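You operate a simulated robot arm through the tools that you are given. There is no shell and no other tool.

You run a simulated two-armed robot. Do the job below in one go: nothing can be reset, and whatever is moved stays where it is left.

## Task
Run tap 9 clear, plug the end basin, fill it to the yellow line, stand the green-banded bottle in it.
Fine: plug it with the drain plug; run the tap clear before plugging, fill before the bottle goes in; tap off, no other tap run. Set down upright: what you pick out.

Only the result counts: the job must be done as asked and must still hold three seconds after the hand-in. Knocking over, shifting, dropping, spilling or breaking anything else fails it.

## Robot
Two 7-joint arms with two-finger parallel grippers on one trunk that stands fixed in place. Base frame: the origin is at the foot of the trunk, x ahead of it, y to its left, z up. Lengths are in mm, angles in rad, forces in N, time in s.
The left shoulder is at [70, 177, 1195], the right one opposite. With the tool pointing down near the work surface each hand reaches from about 300 to 740 mm from the base axis, measured 20 degrees to its own side. Payload 3.43 kg a hand.
Tool frame (each hand has its own): the origin (TCP) lies between the finger pads and is the grasp point; the fingertips stand 30 mm ahead of it; z points along the fingers, y is the line along which they close. The gripper opens to 94 mm. The fingers are 28 mm wide and 10 mm thick; the gripper's body (50 by 96 mm) begins 55 mm behind the TCP.
Orientation is that of the tool frame in the base frame, as [roll, pitch, yaw] about the fixed x, y, z axes, in that order (R = Rz(yaw) Ry(pitch) Rx(roll)). With the fingers straight down and closing along the base's y, the tool's x points along the base's -x, its y along +y and its z along -z.

## Interface
- The arms move only by the tool nudge_tool. It takes "left_deltas", "right_deltas" or both (then of equal length, played together; a hand with none holds still); each is a list of rows, each a list of 3 entries, a list of its own where there are three numbers: the turn, a rotation vector about the base's x, y, z in units of 5 degrees (1.0 is 5 degrees), then the shift along the base's x, y, z in units of 30 mm (1.0 is 30 mm), then the closure, from 0 (fully open) to 1 (shut). In form: [[[ax, ay, az], [x, y, z], claw], ...]. A call has 1 to 20 rows; each row shifts and turns the commanded pose from where the row before left it. A call with a number of a shift or a turn outside -1 to 1 is refused whole. Each row takes 0.2 s and may step no farther than 50 mm and 0.15 rad from the row before; otherwise, or with a gripper value out of range, the whole call is refused. Where a pose cannot be reached the arm comes as near as it can. A force on the tool above 40 N (or 10 N above the force at the start of the call, whichever is more), or a blocked arm, ends the call early, and 0.2 s more pass. Each finger travels about 153 mm/s and halts on what it meets, pressing with about 25 N; the grip force reading is that of the motor and also rises with nothing between the fingers. The clock runs only during rows and for 0.2 s after the last one: add rows that do not move to give the fingers time. The reply holds the time, the measured pose of the TCP, the force on the tool along the base axes, the opening and the grip force, in the units named above and with some noise, with the torque about the TCP (base axes, N m) and any sound that the robot's microphone picked up.
- Cameras (640 x 400 px; columns grow to the right, rows downward): "scene" is now at [128.3, 20.2, 1496.4]; the picture's right is [0.26, -0.97, 0.00], its down [-0.69, -0.19, -0.70] and it looks along [0.67, 0.18, -0.72] (base axes); focal length 336 px, centre (320, 200). "left" rides on the left gripper at [76, -14, -102] in its tool frame; the picture's right is [0.18, 0.98, 0.00], its down [-0.75, 0.14, -0.64] and it looks along [-0.63, 0.12, 0.77] (tool axes); focal length 243 px, centre (320, 200). "right" rides on the right gripper at [76, 14, -103] in its tool frame; the picture's right is [-0.18, 0.98, 0.00], its down [-0.75, -0.14, -0.64] and it looks along [-0.63, -0.12, 0.77] (tool axes); focal length 243 px, centre (320, 200). There is no depth. A picture from a camera that has moved, and an enlarged one, comes with that camera's place and axes in the base frame and with its lens.
- capture(camera): a new picture of that camera. No time passes.
- move_column(by): slides the trunk up (or, below 0, down) by that many mm; the arms and the scene camera ride with it, the base frame stays. It gives what a move gives, with no picture.
- aim_head(pan, tilt): turns the head with the scene camera to pan (to the left, within 1.501 rad either way) and tilt (down, from -0.506 to 1.204), counted from straight ahead of the robot. It gives what a move gives.
- inspect(camera, box): a new picture of the part [left, top, right, bottom] of that camera's present view, enlarged. No time passes.
- finish_job(): hands the job in; it is judged then, once.

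Places have to be worked out from the pictures, the camera data and where the tool is seen. Open the grippers and draw the arms clear of the work before you hand the job in, unless the task says otherwise.

The tools are called after ">>>" by a JSON object that holds its "fn" and its "kwargs". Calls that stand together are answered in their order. nudge_tool: Moves the arms, as the interface text tells. Its arguments: {"type":"object","properties":{"left_deltas":{"type":"array"},"right_deltas":{"type":"array"}},"required":[]} The other tools are called the same way: move_column (by) slides the trunk up or down; aim_head (pan, tilt) turns the head that bears the scene camera; capture (camera) takes a picture; inspect (camera, box) takes an enlarged picture of a part of a camera's view; finish_job () hands the job in.

At the start:

```text
time_s: 0.0
left_ee_pos: [500.6, 306.8, 1151.4]
left_tool_rot: [3.14, -0.001, -3.141]
left_wrist_force: [0.3, 0.8, 0.1]
left_wrist_torque: [0.0, -0.02, -0.01]
left_grip_width: 93.9
left_grasp_force: 0.0
right_ee_pos: [356.5, -40.9, 1224.6]
right_tool_rot: [3.139, -0.001, 3.141]
right_wrist_force: [-0.7, 1.0, -0.5]
right_wrist_torque: [0.0, 0.0, -0.03]
right_grip_width: 94.0
right_grasp_force: 0.0
trunk travel left (down, up): [-775.0, 65.0]
head pan, tilt: [0.26, 0.803]
```

scene: 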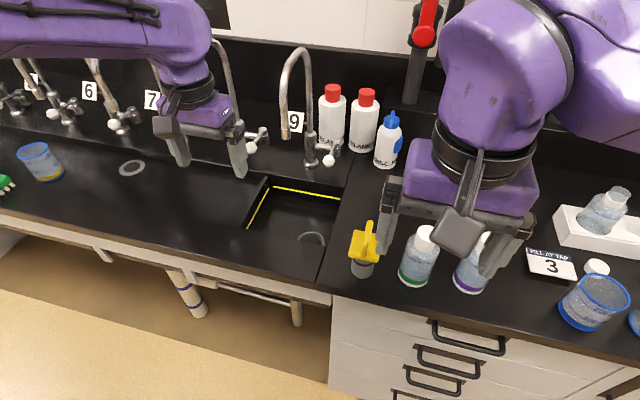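
right: 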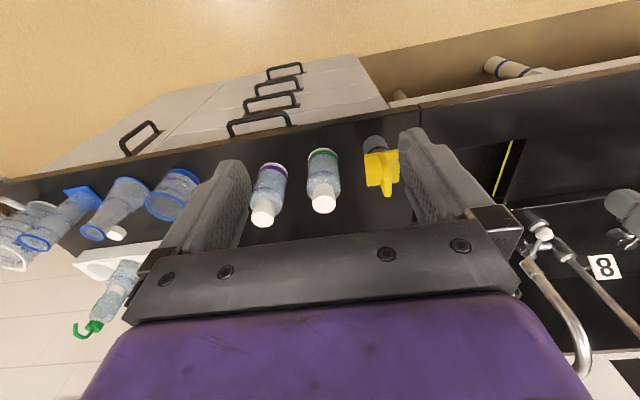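
left: 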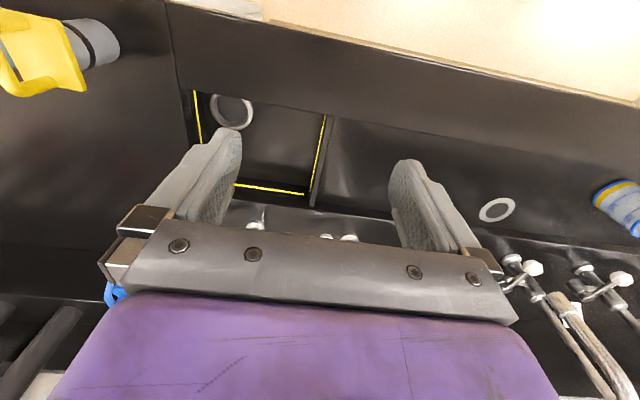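

The scene shows tap 9 over the end basin, with a yellow-and-grey object (probably the drain plug) on the counter edge and the green-banded bottle beside it. I will look closer before moving anything.

>>> {"fn": "inspect", "kwargs": {"camera": "scene", "box": [220, 30, 420, 155]}}

>>> {"fn": "inspect", "kwargs": {"camera": "scene", "box": [230, 160, 390, 290]}}

>>> {"fn": "inspect", "kwargs": {"camera": "scene", "box": [330, 200, 530, 325]}}

>>> {"fn": "inspect", "kwargs": {"camera": "scene", "box": [500, 170, 640, 340]}}

>>> {"fn": "inspect", "kwargs": {"camera": "left", "box": [0, 0, 340, 212]}}

>>> {"fn": "inspect", "kwargs": {"camera": "right", "box": [220, 120, 540, 320]}}

```text
3.20 times, centred on (320, 92) of scene
camera zoom: at [128.3, 20.2, 1496.4], right [0.26, -0.97, 0.0], down [-0.69, -0.19, -0.7], along [0.67, 0.18, -0.72], focal length 1076 px, centre (320, 544)
```

zoom: 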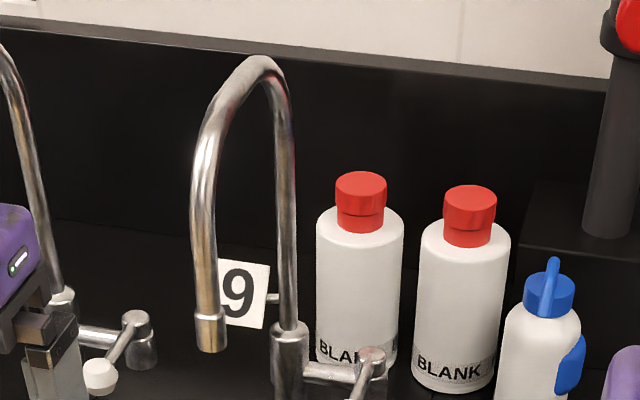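

```text
3.08 times, centred on (310, 225) of scene
camera zoom: at [128.3, 20.2, 1496.4], right [0.26, -0.97, 0.0], down [-0.69, -0.19, -0.7], along [0.67, 0.18, -0.72], focal length 1034 px, centre (351, 123)
```

zoom: 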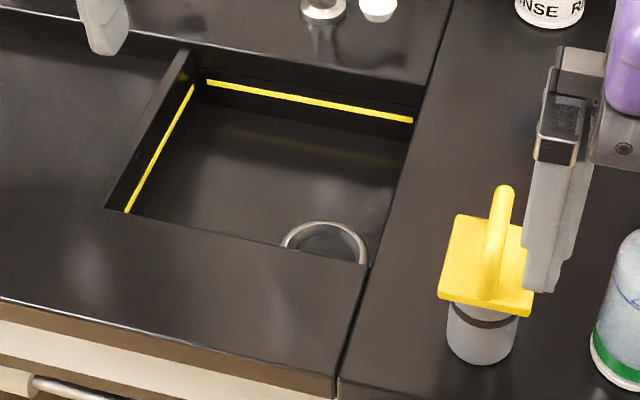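

```text
3.20 times, centred on (430, 262) of scene
camera zoom: at [128.3, 20.2, 1496.4], right [0.26, -0.97, 0.0], down [-0.69, -0.19, -0.7], along [0.67, 0.18, -0.72], focal length 1076 px, centre (-32, 0)
```

zoom: 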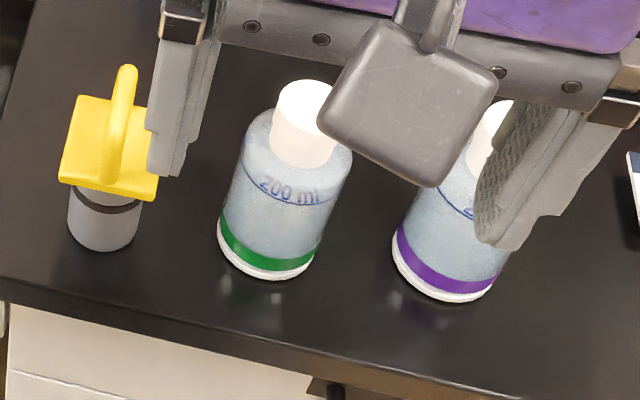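

```text
2.35 times, centred on (570, 255) of scene
camera zoom: at [128.3, 20.2, 1496.4], right [0.26, -0.97, 0.0], down [-0.69, -0.19, -0.7], along [0.67, 0.18, -0.72], focal length 791 px, centre (-268, 71)
```

zoom: 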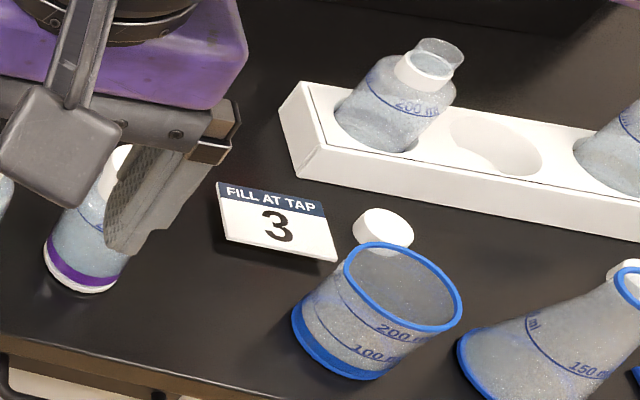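

```text
1.88 times, centred on (170, 106) of left
camera zoom: at [423.7, 293.3, 1253.3], right [-0.18, 0.98, 0.0], down [0.75, 0.14, 0.64], along [0.63, 0.12, -0.77], focal length 457 px, centre (602, 377)
```

zoom: 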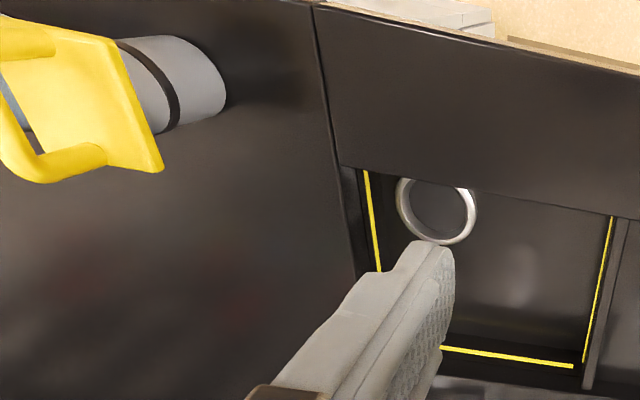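

```text
2.00 times, centred on (380, 220) of right
camera zoom: at [281.3, -26.5, 1328.4], right [0.18, 0.98, 0.0], down [0.75, -0.14, 0.64], along [0.63, -0.12, -0.77], focal length 485 px, centre (200, 160)
```

zoom: 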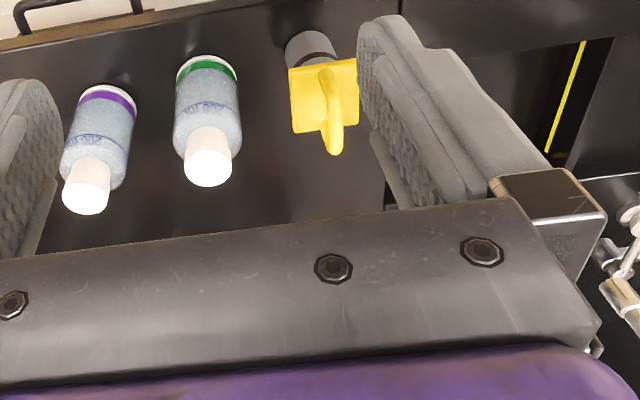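

The ring at the bottom of the end basin triangulates to about (606, 170, 830). I'll turn the head to survey the whole bench and read the tap labels.

>>> {"fn": "aim_head", "kwargs": {"pan": 0.9, "tilt": 0.55}}

>>> {"fn": "capture", "kwargs": {"camera": "scene"}}

>>> {"fn": "aim_head", "kwargs": {"pan": -0.5, "tilt": 0.6}}

>>> {"fn": "capture", "kwargs": {"camera": "scene"}}

>>> {"fn": "aim_head", "kwargs": {"pan": 0.35, "tilt": 0.45}}

>>> {"fn": "capture", "kwargs": {"camera": "scene"}}

```text
time_s: 1.0
left_ee_pos: [500.3, 306.1, 1150.9]
left_tool_rot: [3.141, -0.001, -3.14]
left_wrist_force: [-0.2, 0.2, 0.4]
left_wrist_torque: [-0.03, -0.01, -0.02]
left_grip_width: 94.2
left_grasp_force: 0.1
right_ee_pos: [356.8, -41.7, 1224.5]
right_tool_rot: [3.139, -0.002, 3.141]
right_wrist_force: [0.4, 0.2, 0.5]
right_wrist_torque: [-0.03, 0.0, -0.03]
right_grip_width: 94.2
right_grasp_force: 0.1
trunk travel left (down, up): [-775.0, 65.0]
head pan, tilt: [0.901, 0.55]
```

```text
taken
camera scene: at [106.4, 69.7, 1518.0], right [0.78, -0.62, 0.0], down [-0.33, -0.41, -0.85], along [0.53, 0.67, -0.52], focal length 336 px, centre (320, 200)
```

scene: 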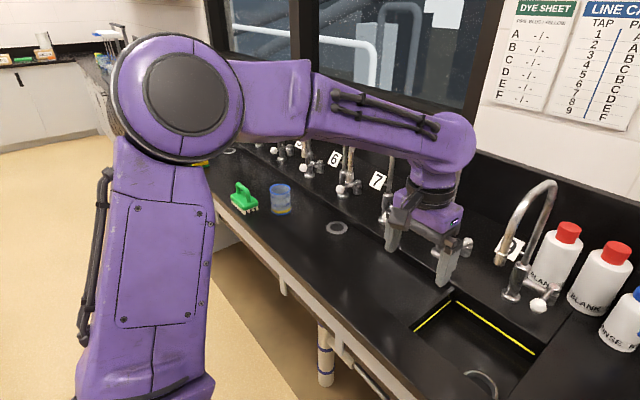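

```text
time_s: 2.6
left_ee_pos: [500.2, 307.2, 1153.7]
left_tool_rot: [3.141, 0.0, 3.141]
left_wrist_force: [-0.2, -0.2, 0.0]
left_wrist_torque: [0.01, -0.01, -0.01]
left_grip_width: 94.0
left_grasp_force: 0.1
right_ee_pos: [356.1, -40.7, 1224.7]
right_tool_rot: [-3.141, -0.002, 3.14]
right_wrist_force: [-0.5, 0.6, -0.6]
right_wrist_torque: [0.02, -0.04, -0.03]
right_grip_width: 94.1
right_grasp_force: 0.0
trunk travel left (down, up): [-775.0, 65.0]
head pan, tilt: [-0.499, 0.6]
```

```text
taken
camera scene: at [128.2, -42.8, 1513.5], right [-0.48, -0.88, 0.0], down [-0.5, 0.27, -0.83], along [0.72, -0.39, -0.56], focal length 336 px, centre (320, 200)
```

scene: 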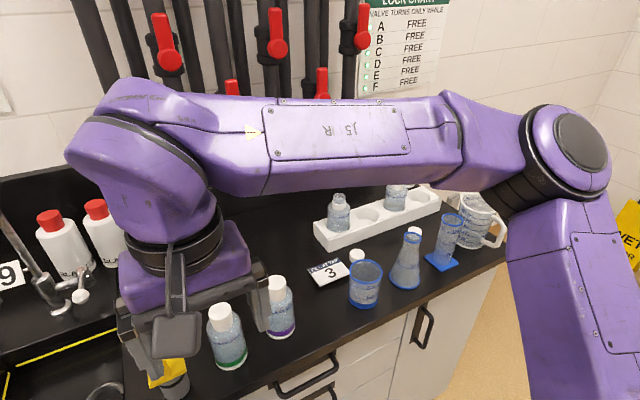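

```text
time_s: 3.7
left_ee_pos: [500.7, 306.6, 1152.4]
left_tool_rot: [-3.141, -0.001, -3.141]
left_wrist_force: [0.3, -0.8, -1.3]
left_wrist_torque: [0.01, -0.04, 0.01]
left_grip_width: 94.0
left_grasp_force: 0.1
right_ee_pos: [356.9, -41.2, 1224.3]
right_tool_rot: [3.139, -0.001, 3.14]
right_wrist_force: [0.3, 0.0, 0.1]
right_wrist_torque: [-0.02, 0.01, 0.02]
right_grip_width: 93.9
right_grasp_force: 0.0
trunk travel left (down, up): [-775.0, 65.0]
head pan, tilt: [0.351, 0.45]
```

```text
taken
camera scene: at [136.9, 30.9, 1527.0], right [0.34, -0.94, 0.0], down [-0.41, -0.15, -0.9], along [0.85, 0.31, -0.44], focal length 336 px, centre (320, 200)
```

scene: 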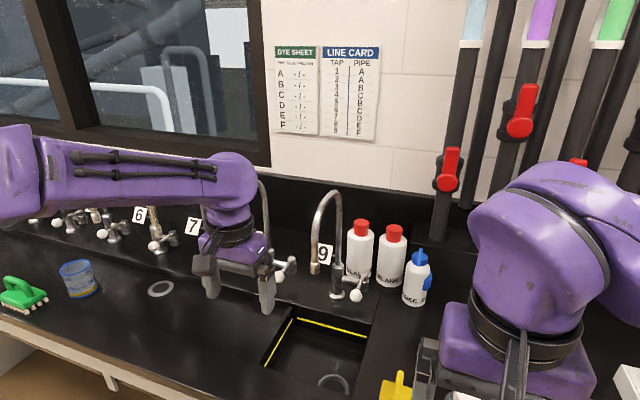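

There are wall charts (LINE CARD, DYE SHEET, LOCK CHART) and pipe valves. I'll read them to find out whether tap 9's supply depends on them.

>>> {"fn": "inspect", "kwargs": {"camera": "scene", "box": [265, 35, 395, 145]}}

>>> {"fn": "inspect", "kwargs": {"camera": "scene", "box": [290, 170, 450, 310]}}

>>> {"fn": "inspect", "kwargs": {"camera": "scene", "box": [0, 170, 300, 330]}}

>>> {"fn": "aim_head", "kwargs": {"pan": -0.35, "tilt": 0.1}}

>>> {"fn": "capture", "kwargs": {"camera": "scene"}}

>>> {"fn": "aim_head", "kwargs": {"pan": -0.9, "tilt": 0.5}}

>>> {"fn": "capture", "kwargs": {"camera": "scene"}}

```text
3.64 times, centred on (330, 90) of scene
camera zoom: at [136.9, 30.9, 1527.0], right [0.34, -0.94, 0.0], down [-0.41, -0.15, -0.9], along [0.85, 0.31, -0.44], focal length 1222 px, centre (284, 600)
```

zoom: 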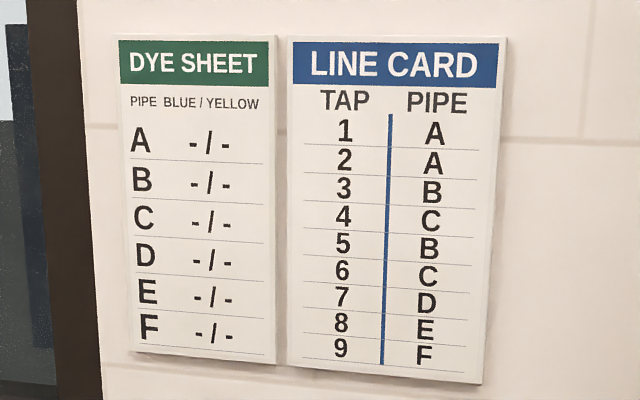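

```text
2.86 times, centred on (370, 240) of scene
camera zoom: at [136.9, 30.9, 1527.0], right [0.34, -0.94, 0.0], down [-0.41, -0.15, -0.9], along [0.85, 0.31, -0.44], focal length 960 px, centre (177, 86)
```

zoom: 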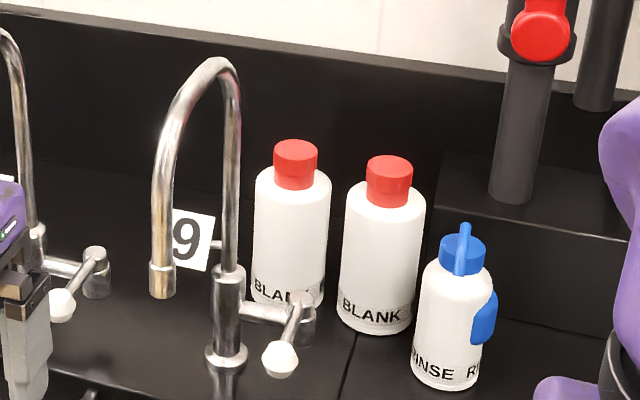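

```text
2.13 times, centred on (150, 250) of scene
camera zoom: at [136.9, 30.9, 1527.0], right [0.34, -0.94, 0.0], down [-0.41, -0.15, -0.9], along [0.85, 0.31, -0.44], focal length 717 px, centre (683, 93)
```

zoom: 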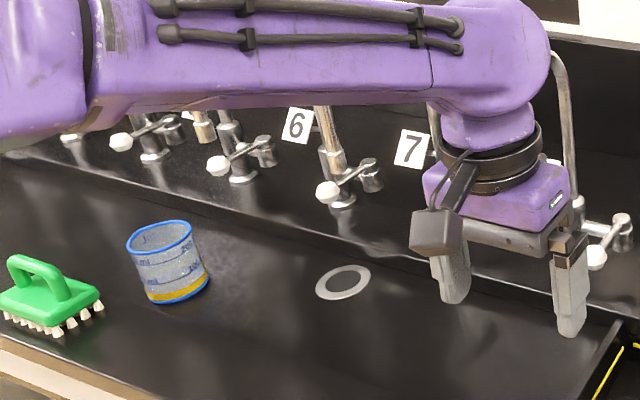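

```text
time_s: 4.8
left_ee_pos: [499.4, 306.7, 1152.3]
left_tool_rot: [-3.142, 0.0, 3.141]
left_wrist_force: [-0.2, -0.6, 0.5]
left_wrist_torque: [0.0, -0.01, 0.0]
left_grip_width: 93.9
left_grasp_force: 0.1
right_ee_pos: [355.6, -41.1, 1226.7]
right_tool_rot: [3.14, -0.001, 3.14]
right_wrist_force: [0.3, -0.8, -0.2]
right_wrist_torque: [0.01, 0.01, -0.03]
right_grip_width: 94.0
right_grasp_force: 0.0
trunk travel left (down, up): [-775.0, 65.0]
head pan, tilt: [-0.351, 0.099]
```

```text
taken
camera scene: at [137.0, -32.1, 1559.6], right [-0.34, -0.94, 0.0], down [-0.09, 0.03, -0.99], along [0.93, -0.34, -0.1], focal length 336 px, centre (320, 200)
```

scene: 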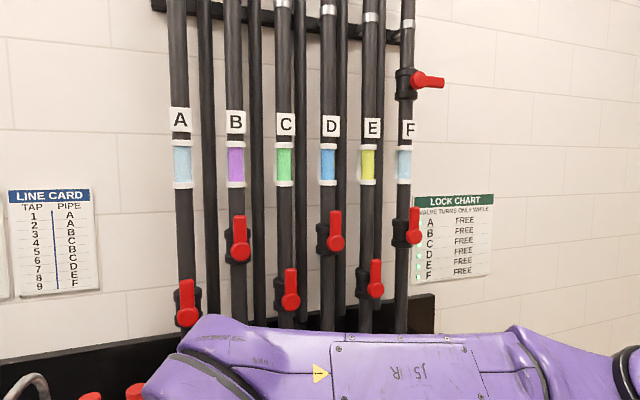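

```text
time_s: 5.8
left_ee_pos: [500.0, 308.2, 1152.7]
left_tool_rot: [-3.142, 0.0, 3.141]
left_wrist_force: [-0.2, -0.3, -0.3]
left_wrist_torque: [-0.01, 0.01, -0.02]
left_grip_width: 94.1
left_grasp_force: 0.2
right_ee_pos: [356.0, -41.0, 1224.7]
right_tool_rot: [3.139, -0.002, 3.141]
right_wrist_force: [0.4, -0.1, -0.6]
right_wrist_torque: [-0.04, 0.02, 0.0]
right_grip_width: 93.8
right_grasp_force: 0.1
trunk travel left (down, up): [-775.0, 65.0]
head pan, tilt: [-0.901, 0.499]
```

```text
taken
camera scene: at [107.1, -71.8, 1522.6], right [-0.78, -0.62, 0.0], down [-0.3, 0.37, -0.88], along [0.55, -0.69, -0.48], focal length 336 px, centre (320, 200)
```

scene: 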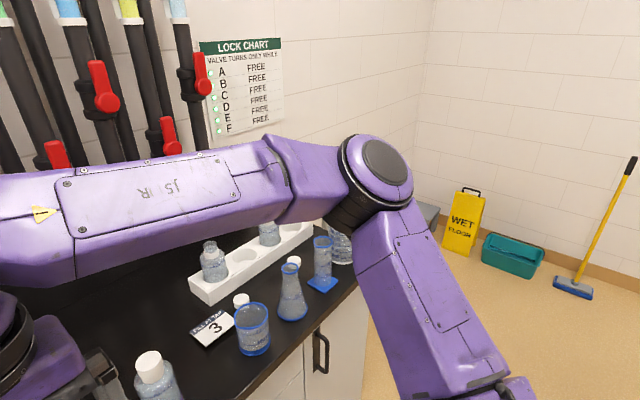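

Tap 9 is on pipe F, and pipe F seems to carry two valves, one of them with its handle crosswise. I'll look closer at the pipes.

>>> {"fn": "aim_head", "kwargs": {"pan": -0.35, "tilt": 0.0}}

>>> {"fn": "capture", "kwargs": {"camera": "scene"}}

>>> {"fn": "inspect", "kwargs": {"camera": "scene", "box": [280, 0, 460, 180]}}

>>> {"fn": "inspect", "kwargs": {"camera": "scene", "box": [140, 140, 340, 380]}}

>>> {"fn": "inspect", "kwargs": {"camera": "scene", "box": [300, 150, 520, 380]}}

```text
time_s: 6.7
left_ee_pos: [500.8, 306.5, 1152.5]
left_tool_rot: [3.141, -0.001, 3.14]
left_wrist_force: [-0.5, 0.5, -0.1]
left_wrist_torque: [0.0, 0.02, 0.02]
left_grip_width: 94.1
left_grasp_force: 0.0
right_ee_pos: [356.1, -41.7, 1225.2]
right_tool_rot: [3.139, -0.001, 3.141]
right_wrist_force: [-0.4, -0.1, -0.1]
right_wrist_torque: [0.01, 0.01, -0.01]
right_grip_width: 93.9
right_grasp_force: 0.0
trunk travel left (down, up): [-775.0, 65.0]
head pan, tilt: [-0.351, 0.0]
```

```text
taken
camera scene: at [135.0, -31.7, 1568.7], right [-0.34, -0.94, 0.0], down [0.0, 0.0, -1.0], along [0.94, -0.34, 0.0], focal length 336 px, centre (320, 200)
```

scene: 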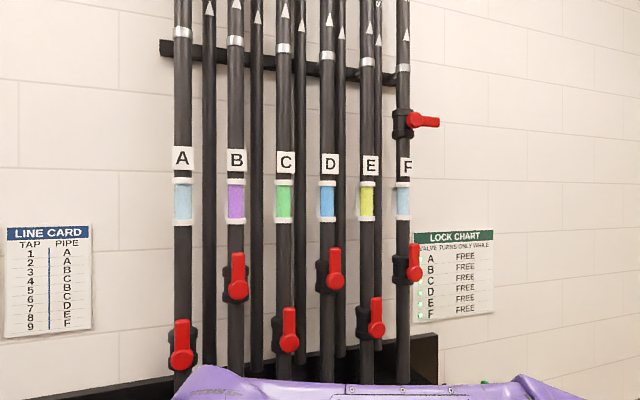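

```text
2.22 times, centred on (370, 90) of scene
camera zoom: at [135.0, -31.7, 1568.7], right [-0.34, -0.94, 0.0], down [0.0, 0.0, -1.0], along [0.94, -0.34, 0.0], focal length 747 px, centre (209, 444)
```

zoom: 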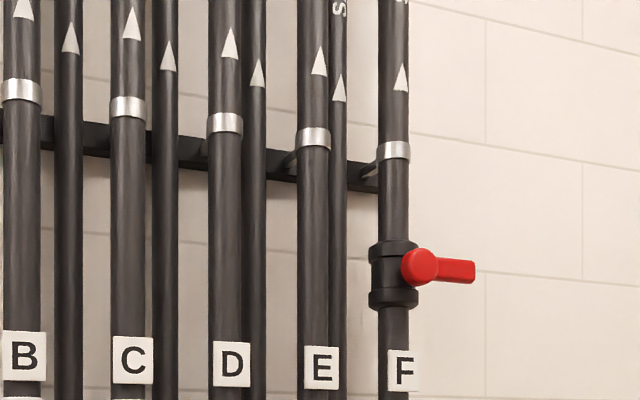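

```text
1.67 times, centred on (240, 260) of scene
camera zoom: at [135.0, -31.7, 1568.7], right [-0.34, -0.94, 0.0], down [0.0, 0.0, -1.0], along [0.94, -0.34, 0.0], focal length 560 px, centre (453, 100)
```

zoom: 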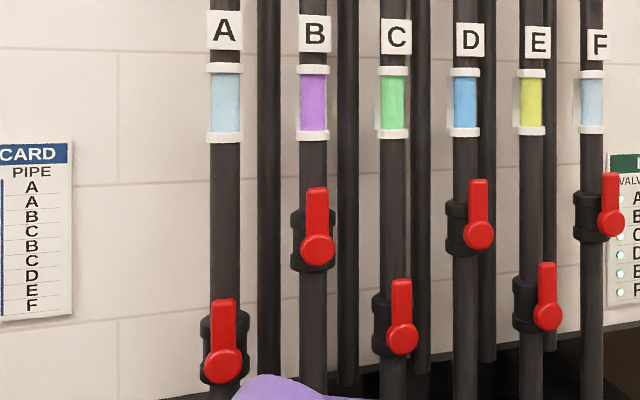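

```text
1.74 times, centred on (410, 265) of scene
camera zoom: at [135.0, -31.7, 1568.7], right [-0.34, -0.94, 0.0], down [0.0, 0.0, -1.0], along [0.94, -0.34, 0.0], focal length 584 px, centre (164, 87)
```

zoom: 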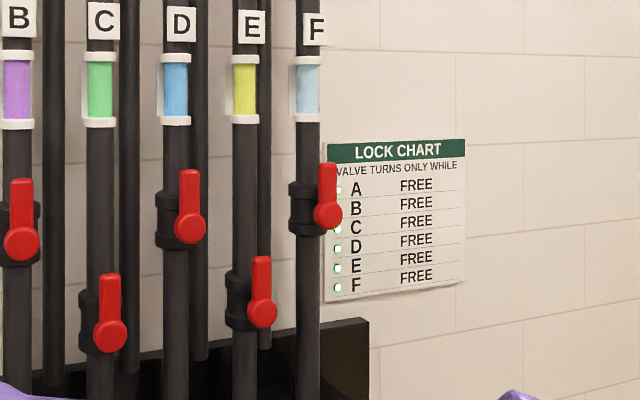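

Pipe F has an upper valve with a crosswise handle and a lower one in line. I'll look further up to see where the pipes lead.

>>> {"fn": "aim_head", "kwargs": {"pan": -0.35, "tilt": -0.45}}

>>> {"fn": "capture", "kwargs": {"camera": "scene"}}

>>> {"fn": "aim_head", "kwargs": {"pan": 0.4, "tilt": -0.2}}

>>> {"fn": "capture", "kwargs": {"camera": "scene"}}

```text
time_s: 7.6
left_ee_pos: [500.5, 307.8, 1152.4]
left_tool_rot: [-3.14, 0.001, 3.14]
left_wrist_force: [-1.2, 0.3, -0.5]
left_wrist_torque: [0.01, -0.06, 0.0]
left_grip_width: 94.1
left_grasp_force: 0.1
right_ee_pos: [356.1, -40.7, 1223.5]
right_tool_rot: [3.14, -0.002, 3.14]
right_wrist_force: [-0.8, 0.4, -0.2]
right_wrist_torque: [0.04, 0.03, 0.01]
right_grip_width: 94.1
right_grasp_force: 0.0
trunk travel left (down, up): [-775.0, 65.0]
head pan, tilt: [-0.351, -0.45]
```

```text
taken
camera scene: at [116.5, -24.7, 1605.3], right [-0.34, -0.94, 0.0], down [0.41, -0.15, -0.9], along [0.85, -0.31, 0.43], focal length 336 px, centre (320, 200)
```

scene: 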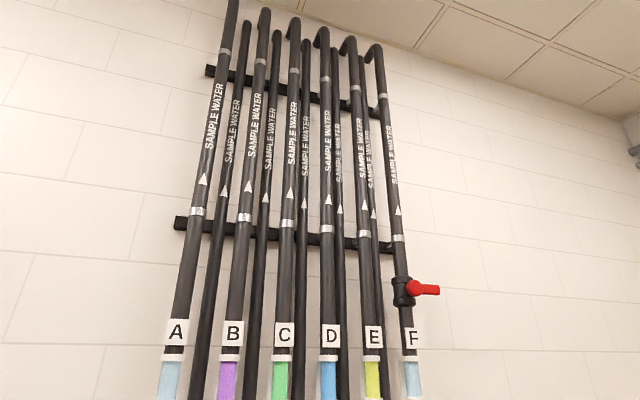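

```text
time_s: 8.7
left_ee_pos: [500.7, 307.7, 1152.7]
left_tool_rot: [3.141, 0.0, -3.141]
left_wrist_force: [-0.4, 0.1, -0.2]
left_wrist_torque: [-0.04, -0.02, 0.0]
left_grip_width: 94.1
left_grasp_force: 0.0
right_ee_pos: [356.6, -41.6, 1225.0]
right_tool_rot: [3.14, 0.0, 3.14]
right_wrist_force: [0.1, 0.4, 0.8]
right_wrist_torque: [0.02, 0.04, -0.03]
right_grip_width: 94.2
right_grasp_force: 0.1
trunk travel left (down, up): [-775.0, 65.0]
head pan, tilt: [0.4, -0.201]
```

```text
taken
camera scene: at [127.2, 31.7, 1586.2], right [0.39, -0.92, 0.0], down [0.18, 0.08, -0.98], along [0.9, 0.38, 0.2], focal length 336 px, centre (320, 200)
```

scene: 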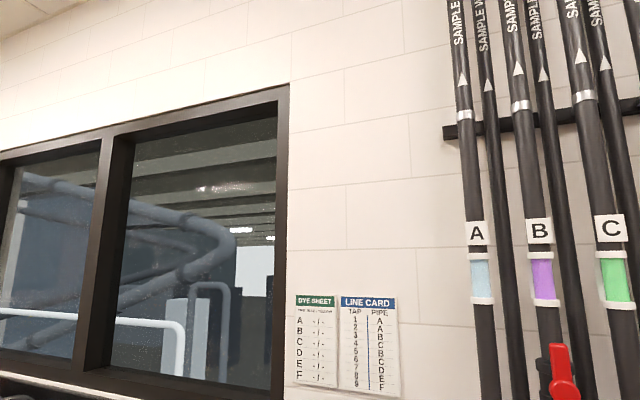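

The deck triangulates to z≈893, the basin floor to about 830. I'll draw the right arm off to the right so that it stops hiding the bottles, and aim the head back at the basin.

>>> {"fn": "nudge_tool", "kwargs": {"right_deltas": [[[0, 0, 0], [0, -1, 0], 0], [[0, 0, 0], [0, -1, 0], 0], [[0, 0, 0], [0, -1, 0], 0], [[0, 0, 0], [0, -1, 0], 0], [[0, 0, 0], [0, -1, 0], 0], [[0, 0, 0], [0, -1, 0], 0], [[0, 0, 0], [0, -1, 0], 0], [[0, 0, 0], [0, -1, 0], 0]], "left_deltas": [[[0, 0, 0], [-0.5, 0.5, 0.5], 0], [[0, 0, 0], [-0.5, 0.5, 0.5], 0], [[0, 0, 0], [-0.5, 0.5, 0.5], 0], [[0, 0, 0], [-0.5, 0.5, 0.5], 0], [[0, 0, 0], [-0.5, 0.5, 0], 0], [[0, 0, 0], [-0.5, 0.5, 0], 0], [[0, 0, 0], [-0.5, 0.5, 0], 0], [[0, 0, 0], [-0.5, 0.5, 0], 0]]}}

>>> {"fn": "aim_head", "kwargs": {"pan": 0.15, "tilt": 0.75}}

>>> {"fn": "capture", "kwargs": {"camera": "scene"}}

>>> {"fn": "capture", "kwargs": {"camera": "left"}}

>>> {"fn": "capture", "kwargs": {"camera": "right"}}

```text
time_s: 10.5
left_ee_pos: [380.3, 428.7, 1213.0]
left_tool_rot: [-3.141, 0.002, -3.14]
left_wrist_force: [0.4, 0.4, -0.3]
left_wrist_torque: [-0.02, 0.04, -0.01]
left_grip_width: 93.8
left_grasp_force: 0.0
right_ee_pos: [356.5, -247.6, 1225.2]
right_tool_rot: [-3.141, -0.003, 3.141]
right_wrist_force: [-0.3, 0.5, 0.3]
right_wrist_torque: [0.02, 0.01, 0.0]
right_grip_width: 94.2
right_grasp_force: 0.0
right hand out of reach, approached as far as the arm can: row 8
trunk travel left (down, up): [-775.0, 65.0]
head pan, tilt: [0.4, -0.201]
```

```text
time_s: 11.8
left_ee_pos: [380.5, 426.6, 1213.6]
left_tool_rot: [-3.141, 0.0, -3.141]
left_wrist_force: [-0.2, -0.1, 0.4]
left_wrist_torque: [0.0, -0.02, 0.03]
left_grip_width: 93.8
left_grasp_force: 0.0
right_ee_pos: [356.9, -247.8, 1224.7]
right_tool_rot: [3.139, -0.003, 3.141]
right_wrist_force: [0.4, -0.2, 0.1]
right_wrist_torque: [0.02, 0.0, 0.01]
right_grip_width: 94.3
right_grasp_force: 0.1
trunk travel left (down, up): [-775.0, 65.0]
head pan, tilt: [0.15, 0.75]
```

```text
taken
camera scene: at [132.5, 12.2, 1500.7], right [0.15, -0.99, 0.0], down [-0.67, -0.1, -0.73], along [0.72, 0.11, -0.68], focal length 336 px, centre (320, 200)
```

scene: 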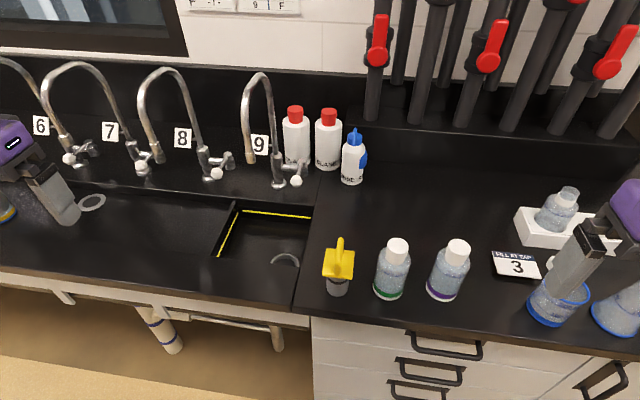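

```text
taken
camera left: at [304.5, 413.3, 1314.5], right [-0.18, 0.98, 0.0], down [0.75, 0.14, 0.64], along [0.63, 0.12, -0.77], focal length 243 px, centre (320, 200)
```

left: 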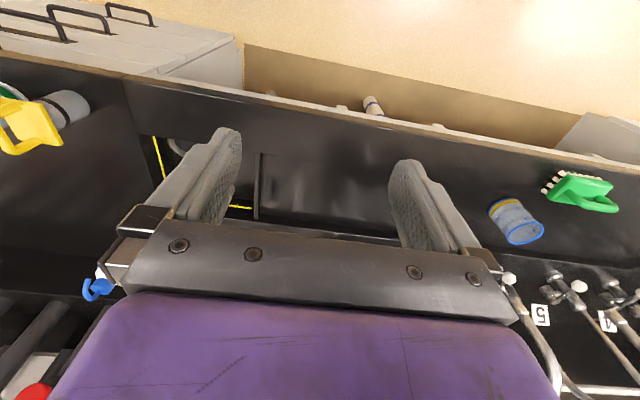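

```text
taken
camera right: at [282.1, -234.3, 1328.5], right [0.19, 0.98, 0.0], down [0.75, -0.14, 0.64], along [0.63, -0.12, -0.77], focal length 243 px, centre (320, 200)
```

right: 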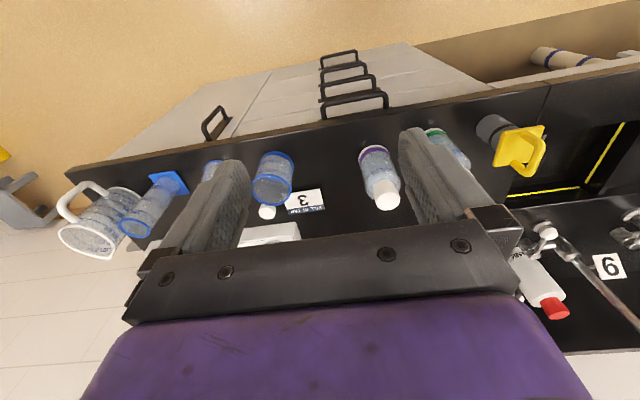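

The view is clear now: tap 9 is the rightmost one, above the end basin. I'll zoom in for accurate pixel coordinates.

>>> {"fn": "inspect", "kwargs": {"camera": "scene", "box": [200, 60, 360, 160]}}

>>> {"fn": "inspect", "kwargs": {"camera": "scene", "box": [230, 130, 350, 205]}}

>>> {"fn": "inspect", "kwargs": {"camera": "scene", "box": [200, 190, 360, 290]}}

>>> {"fn": "inspect", "kwargs": {"camera": "scene", "box": [320, 220, 480, 320]}}

```text
4.00 times, centred on (280, 110) of scene
camera zoom: at [132.5, 12.2, 1500.7], right [0.15, -0.99, 0.0], down [-0.67, -0.1, -0.73], along [0.72, 0.11, -0.68], focal length 1344 px, centre (480, 560)
```

zoom: 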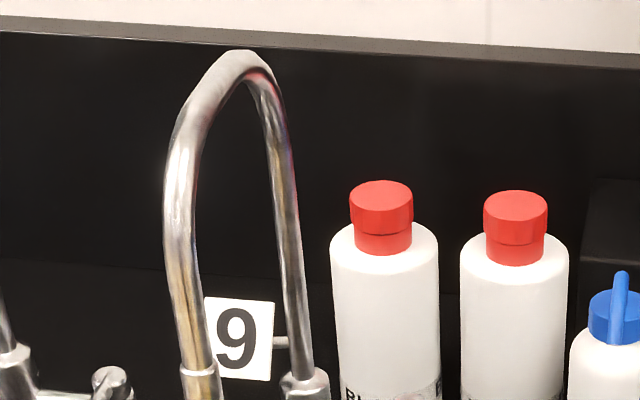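

```text
5.33 times, centred on (290, 168) of scene
camera zoom: at [132.5, 12.2, 1500.7], right [0.15, -0.99, 0.0], down [-0.67, -0.1, -0.73], along [0.72, 0.11, -0.68], focal length 1792 px, centre (480, 373)
```

zoom: 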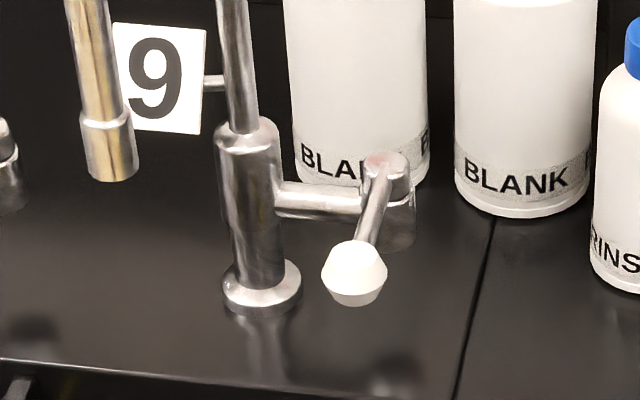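

```text
4.00 times, centred on (280, 240) of scene
camera zoom: at [132.5, 12.2, 1500.7], right [0.15, -0.99, 0.0], down [-0.67, -0.1, -0.73], along [0.72, 0.11, -0.68], focal length 1344 px, centre (480, 40)
```

zoom: 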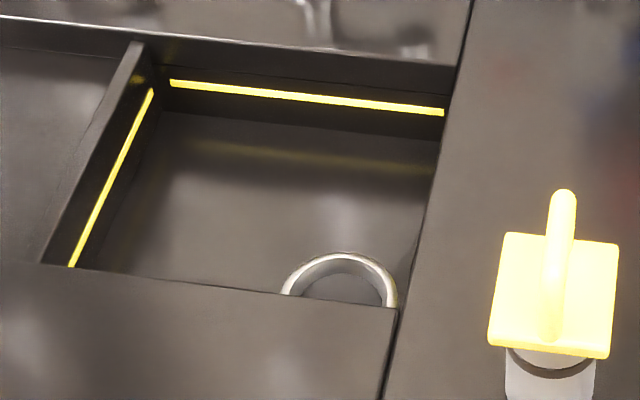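

```text
4.00 times, centred on (400, 270) of scene
camera zoom: at [132.5, 12.2, 1500.7], right [0.15, -0.99, 0.0], down [-0.67, -0.1, -0.73], along [0.72, 0.11, -0.68], focal length 1344 px, centre (0, -80)
```

zoom: 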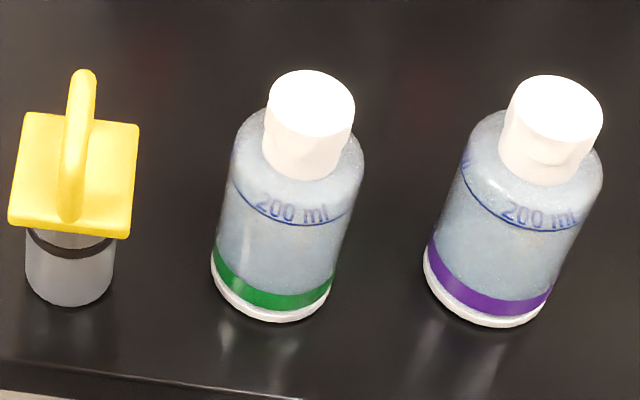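

I'll zoom the right wrist view on tap 9's lever to triangulate its knob.

>>> {"fn": "inspect", "kwargs": {"camera": "right", "box": [480, 160, 640, 340]}}

>>> {"fn": "inspect", "kwargs": {"camera": "right", "box": [400, 80, 560, 180]}}

```text
2.22 times, centred on (560, 250) of right
camera zoom: at [282.1, -234.3, 1328.5], right [0.19, 0.98, 0.0], down [0.75, -0.14, 0.64], along [0.63, -0.12, -0.77], focal length 539 px, centre (-213, 89)
```

zoom: 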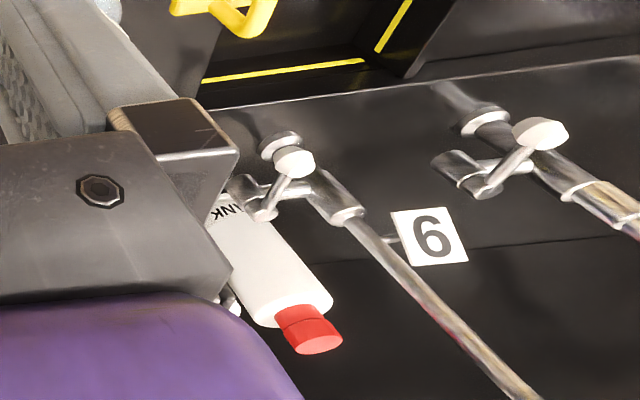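

```text
4.00 times, centred on (480, 130) of right
camera zoom: at [282.1, -234.3, 1328.5], right [0.19, 0.98, 0.0], down [0.75, -0.14, 0.64], along [0.63, -0.12, -0.77], focal length 970 px, centre (-320, 480)
```

zoom: 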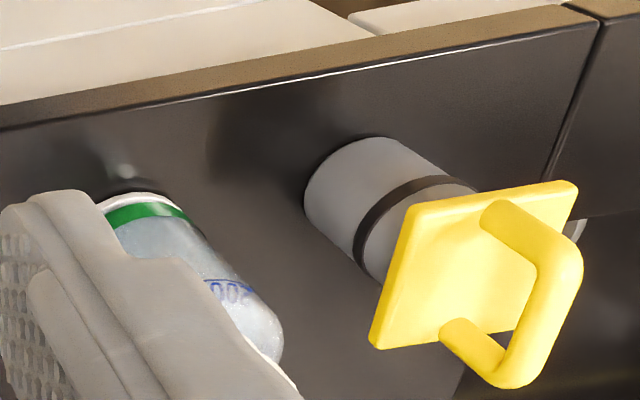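

Triangulated so far: lever pivot head at about (807, 160, 993), white knob about (726, 158, 990), spout outlet about (652, 231, 1097), and basin about x 564–740, y 123–335. I'll bring the left hand over, tilted 50° forward, to look closely at the lever.

>>> {"fn": "nudge_tool", "kwargs": {"left_deltas": [[[0, -1, 0], [0.4, -0.9, -0.28], 0], [[0, -1, 0], [0.4, -0.9, -0.28], 0], [[0, -1, 0], [0.4, -0.9, -0.28], 0], [[0, -1, 0], [0.4, -0.9, -0.28], 0], [[0, -1, 0], [0.4, -0.9, -0.28], 0], [[0, -1, 0], [0.4, -0.9, -0.28], 0], [[0, -1, 0], [0.4, -0.9, -0.28], 0], [[0, -1, 0], [0.4, -0.9, -0.28], 0], [[0, -1, 0], [0.4, -0.9, -0.28], 0], [[0, -1, 0], [0.4, -0.9, -0.28], 0]]}}

>>> {"fn": "capture", "kwargs": {"camera": "left"}}

>>> {"fn": "capture", "kwargs": {"camera": "scene"}}

```text
time_s: 14.0
left_ee_pos: [502.0, 153.9, 1130.1]
left_tool_rot: [3.138, 0.873, 3.138]
left_wrist_force: [-0.6, -0.5, 0.3]
left_wrist_torque: [0.0, 0.01, 0.01]
left_grip_width: 94.2
left_grasp_force: 0.1
right_ee_pos: [358.6, -251.5, 1225.1]
right_tool_rot: [3.137, -0.004, 3.14]
right_wrist_force: [-0.3, -0.7, 0.6]
right_wrist_torque: [0.01, 0.03, 0.03]
right_grip_width: 93.7
right_grasp_force: 0.1
trunk travel left (down, up): [-775.0, 65.0]
head pan, tilt: [0.15, 0.75]
```

```text
taken
camera left: at [373.9, 141.0, 1134.9], right [-0.12, 0.98, -0.14], down [-0.01, 0.14, 0.99], along [0.99, 0.12, -0.01], focal length 243 px, centre (320, 200)
```

left: 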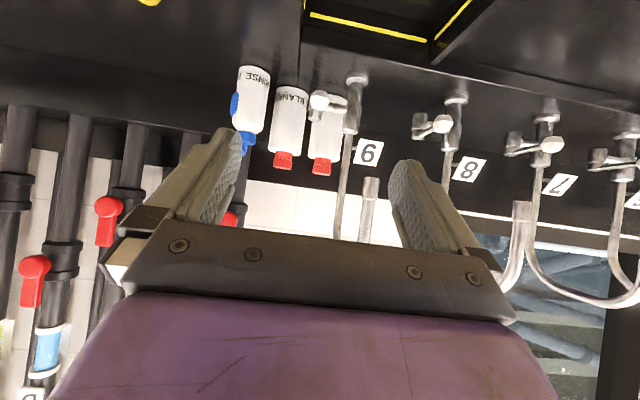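

```text
taken
camera scene: at [133.6, 9.0, 1500.5], right [0.15, -0.99, 0.0], down [-0.68, -0.1, -0.73], along [0.72, 0.11, -0.68], focal length 336 px, centre (320, 200)
```

scene: 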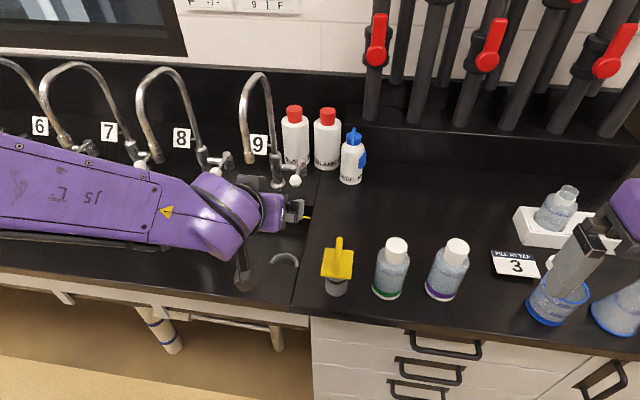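

The tilted hand now looks straight at tap 9 (picture inverted). I'll zoom in on the lever and spout.

>>> {"fn": "inspect", "kwargs": {"camera": "left", "box": [230, 50, 410, 162]}}

>>> {"fn": "inspect", "kwargs": {"camera": "left", "box": [300, 60, 500, 260]}}

```text
3.56 times, centred on (320, 106) of left
camera zoom: at [373.9, 141.0, 1134.9], right [-0.12, 0.98, -0.14], down [-0.01, 0.14, 0.99], along [0.99, 0.12, -0.01], focal length 863 px, centre (320, 534)
```

zoom: 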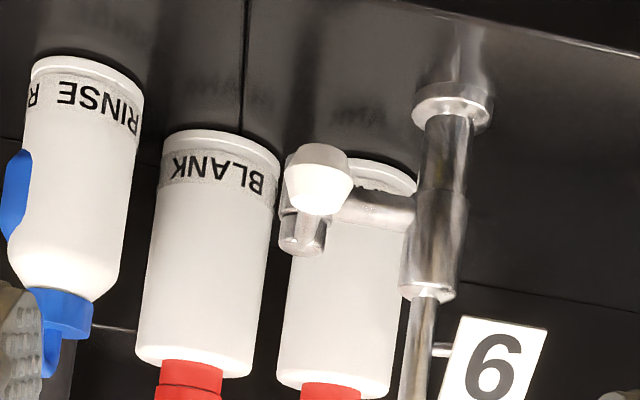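

```text
2.00 times, centred on (400, 160) of left
camera zoom: at [373.9, 141.0, 1134.9], right [-0.12, 0.98, -0.14], down [-0.01, 0.14, 0.99], along [0.99, 0.12, -0.01], focal length 485 px, centre (160, 280)
```

zoom: 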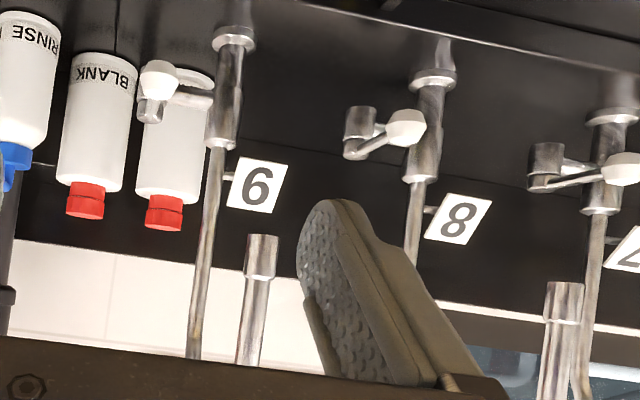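

All rays agree: knob centre (726, 161, 989), head (807, 161, 990), outlet (653, 231, 1099). I'll bring the left fingers, set to about 56 mm, to a standoff on the lever's line, with the hand tilted 40° below horizontal.

>>> {"fn": "nudge_tool", "kwargs": {"left_deltas": [[[0, 0, 0], [0.89, 0.07, -0.13], 0.4], [[0, 0, 0], [0.89, 0.07, -0.13], 0.4], [[0, 0, 0], [0.89, 0.07, -0.13], 0.4], [[0, 0, 0], [0.73, 0, -0.613], 0.4], [[0, 0, 0], [0.73, 0, -0.613], 0.4], [[0, 0, 0], [0.73, 0, -0.613], 0.4], [[0, 0, 0], [0, 0, 0], 0.4]]}}

>>> {"fn": "capture", "kwargs": {"camera": "left"}}

>>> {"fn": "capture", "kwargs": {"camera": "scene"}}

>>> {"fn": "capture", "kwargs": {"camera": "right"}}

```text
time_s: 15.6
left_ee_pos: [645.1, 163.0, 1062.6]
left_tool_rot: [3.141, 0.873, -3.141]
left_wrist_force: [0.5, -0.6, -1.1]
left_wrist_torque: [0.0, -0.01, 0.02]
left_grip_width: 56.7
left_grasp_force: 0.1
right_ee_pos: [355.5, -248.8, 1224.8]
right_tool_rot: [3.14, -0.002, 3.14]
right_wrist_force: [0.4, -0.1, -0.8]
right_wrist_torque: [0.01, -0.02, 0.01]
right_grip_width: 94.1
right_grasp_force: 0.0
trunk travel left (down, up): [-775.0, 65.0]
head pan, tilt: [0.15, 0.75]
```

```text
taken
camera left: at [516.4, 149.1, 1068.0], right [-0.12, 0.98, -0.14], down [-0.01, 0.14, 0.99], along [0.99, 0.12, -0.01], focal length 243 px, centre (320, 200)
```

left: 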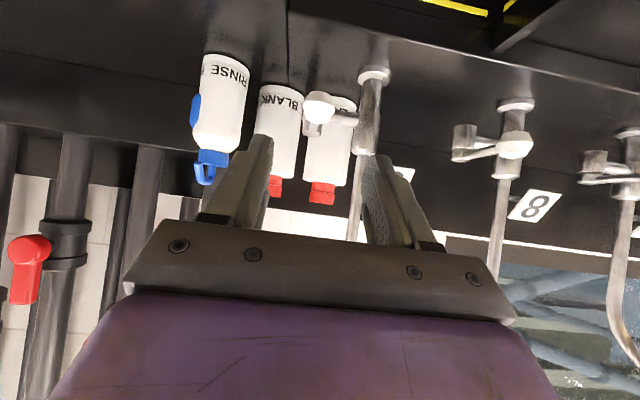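

```text
taken
camera scene: at [131.7, 11.5, 1500.7], right [0.15, -0.99, 0.0], down [-0.67, -0.1, -0.73], along [0.72, 0.11, -0.68], focal length 336 px, centre (320, 200)
```

scene: 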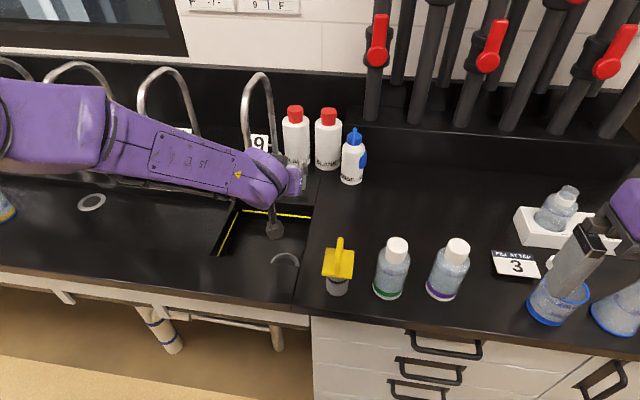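

```text
taken
camera right: at [281.4, -234.9, 1328.5], right [0.18, 0.98, 0.0], down [0.75, -0.14, 0.64], along [0.63, -0.12, -0.77], focal length 243 px, centre (320, 200)
```

right: 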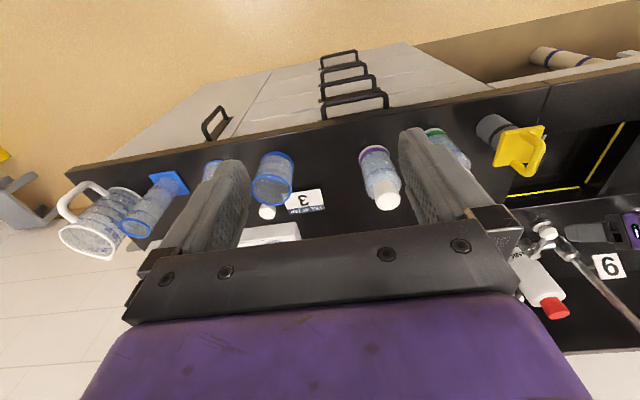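

The fingers straddle the lever's line. Before going in further I'll check how much room the left forearm has beside the spouts.

>>> {"fn": "aim_head", "kwargs": {"pan": 0.45, "tilt": 0.55}}

>>> {"fn": "capture", "kwargs": {"camera": "scene"}}

>>> {"fn": "inspect", "kwargs": {"camera": "left", "box": [230, 70, 450, 210]}}

```text
time_s: 16.4
left_ee_pos: [645.7, 163.0, 1061.6]
left_tool_rot: [-3.141, 0.872, -3.14]
left_wrist_force: [-0.9, -0.1, -0.9]
left_wrist_torque: [-0.01, -0.01, 0.01]
left_grip_width: 56.7
left_grasp_force: 0.0
right_ee_pos: [357.1, -249.5, 1224.4]
right_tool_rot: [3.139, -0.003, 3.141]
right_wrist_force: [0.3, 0.1, -0.5]
right_wrist_torque: [0.02, -0.02, 0.01]
right_grip_width: 94.1
right_grasp_force: 0.1
trunk travel left (down, up): [-775.0, 65.0]
head pan, tilt: [0.45, 0.55]
```

```text
taken
camera scene: at [131.4, 38.1, 1518.0], right [0.43, -0.9, 0.0], down [-0.47, -0.23, -0.85], along [0.77, 0.37, -0.52], focal length 336 px, centre (320, 200)
```

scene: 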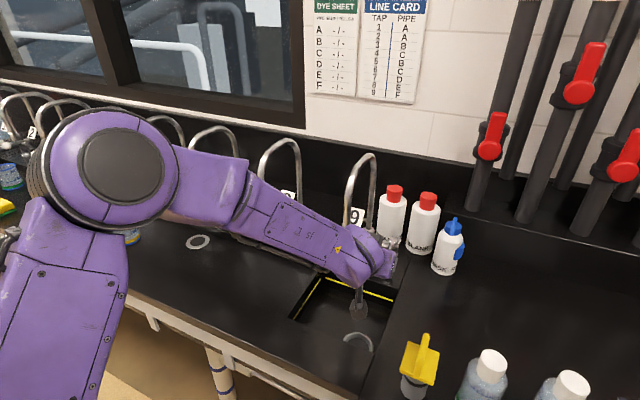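

```text
2.86 times, centred on (340, 140) of left
camera zoom: at [516.8, 149.2, 1067.9], right [-0.12, 0.98, -0.14], down [-0.01, 0.14, 0.99], along [0.99, 0.12, -0.01], focal length 693 px, centre (263, 371)
```

zoom: 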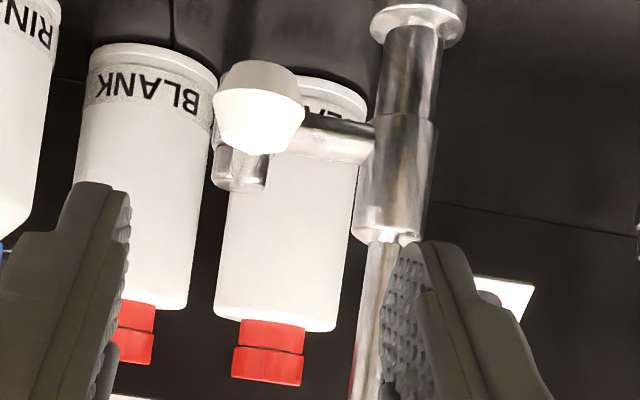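

The forearm stands well clear of tap 8, and the knob sits centred between the fingers. I'll go in along the tool axis until the fingers straddle the lever.

>>> {"fn": "nudge_tool", "kwargs": {"left_deltas": [[[0, 0, 0], [0.746, -0.02, -0.625], 0.4], [[0, 0, 0], [0.746, -0.02, -0.625], 0.4], [[0, 0, 0], [0.746, -0.02, -0.625], 0.4], [[0, 0, 0], [0.746, -0.02, -0.625], 0.4]]}}

>>> {"fn": "capture", "kwargs": {"camera": "left"}}

>>> {"fn": "capture", "kwargs": {"camera": "scene"}}

```text
time_s: 17.4
left_ee_pos: [736.9, 159.3, 983.5]
left_tool_rot: [-3.141, 0.872, -3.142]
left_wrist_force: [0.1, 0.0, 0.0]
left_wrist_torque: [0.0, -0.01, 0.01]
left_grip_width: 56.3
left_grasp_force: 0.1
right_ee_pos: [357.9, -249.9, 1223.3]
right_tool_rot: [3.14, -0.002, 3.14]
right_wrist_force: [-0.5, 0.7, 0.1]
right_wrist_torque: [0.0, -0.01, 0.03]
right_grip_width: 94.1
right_grasp_force: 0.0
trunk travel left (down, up): [-775.0, 65.0]
head pan, tilt: [0.45, 0.55]
```

```text
taken
camera left: at [608.5, 145.7, 989.9], right [-0.12, 0.98, -0.14], down [-0.01, 0.14, 0.99], along [0.99, 0.12, -0.01], focal length 243 px, centre (320, 200)
```

left: 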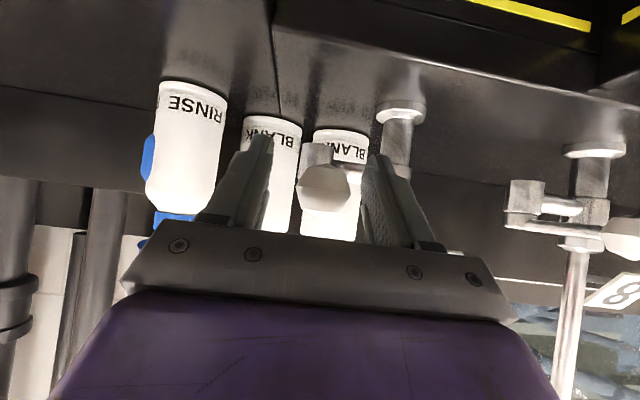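

```text
taken
camera scene: at [133.2, 37.9, 1517.9], right [0.44, -0.9, 0.0], down [-0.47, -0.23, -0.85], along [0.77, 0.37, -0.52], focal length 336 px, centre (320, 200)
```

scene: 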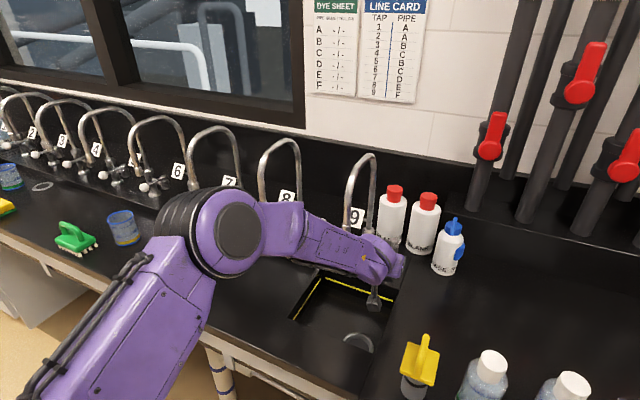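

The knob is between the finger pads and nothing touches yet. I'll push gently towards -y (away from the tap body) with the left finger and watch the lever and force.

>>> {"fn": "nudge_tool", "kwargs": {"left_deltas": [[[0, 0, 0], [0, -0.3, 0], 0.4], [[0, 0, 0], [0, -0.3, 0], 0.4], [[0, 0, 0], [0.02, -0.3, 0], 0.4], [[0, 0, 0], [0.03, -0.3, 0], 0.4]]}}

>>> {"fn": "capture", "kwargs": {"camera": "left"}}

>>> {"fn": "inspect", "kwargs": {"camera": "scene", "box": [280, 140, 440, 360]}}

```text
time_s: 18.4
left_ee_pos: [737.7, 123.1, 985.5]
left_tool_rot: [-3.141, 0.873, 3.141]
left_wrist_force: [-0.4, 0.6, 0.4]
left_wrist_torque: [0.0, 0.03, 0.04]
left_grip_width: 57.0
left_grasp_force: 0.4
right_ee_pos: [357.8, -249.4, 1224.6]
right_tool_rot: [3.14, -0.002, 3.14]
right_wrist_force: [-0.2, -0.8, 0.7]
right_wrist_torque: [0.02, 0.01, -0.02]
right_grip_width: 94.2
right_grasp_force: 0.2
trunk travel left (down, up): [-775.0, 65.0]
head pan, tilt: [0.45, 0.55]
```

```text
taken
camera left: at [608.6, 109.9, 991.6], right [-0.12, 0.98, -0.14], down [-0.01, 0.14, 0.99], along [0.99, 0.12, -0.01], focal length 243 px, centre (320, 200)
```

left: 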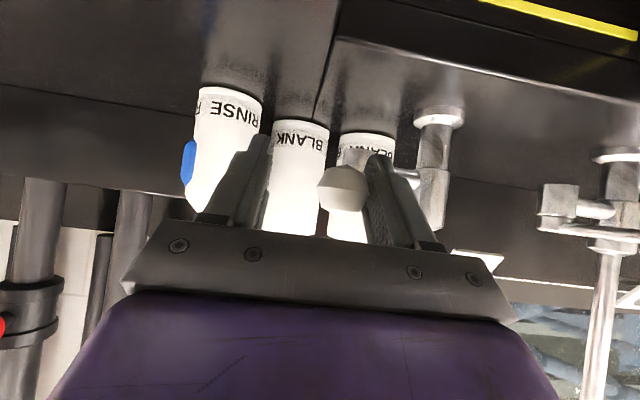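

```text
1.82 times, centred on (360, 250) of scene
camera zoom: at [131.4, 37.7, 1518.0], right [0.44, -0.9, 0.0], down [-0.47, -0.23, -0.85], along [0.77, 0.37, -0.52], focal length 611 px, centre (247, 109)
```

zoom: 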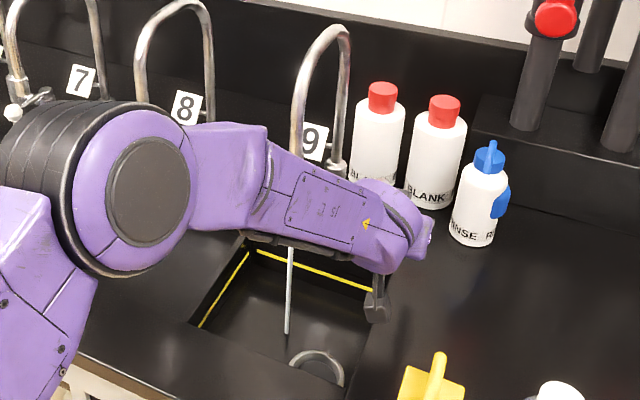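

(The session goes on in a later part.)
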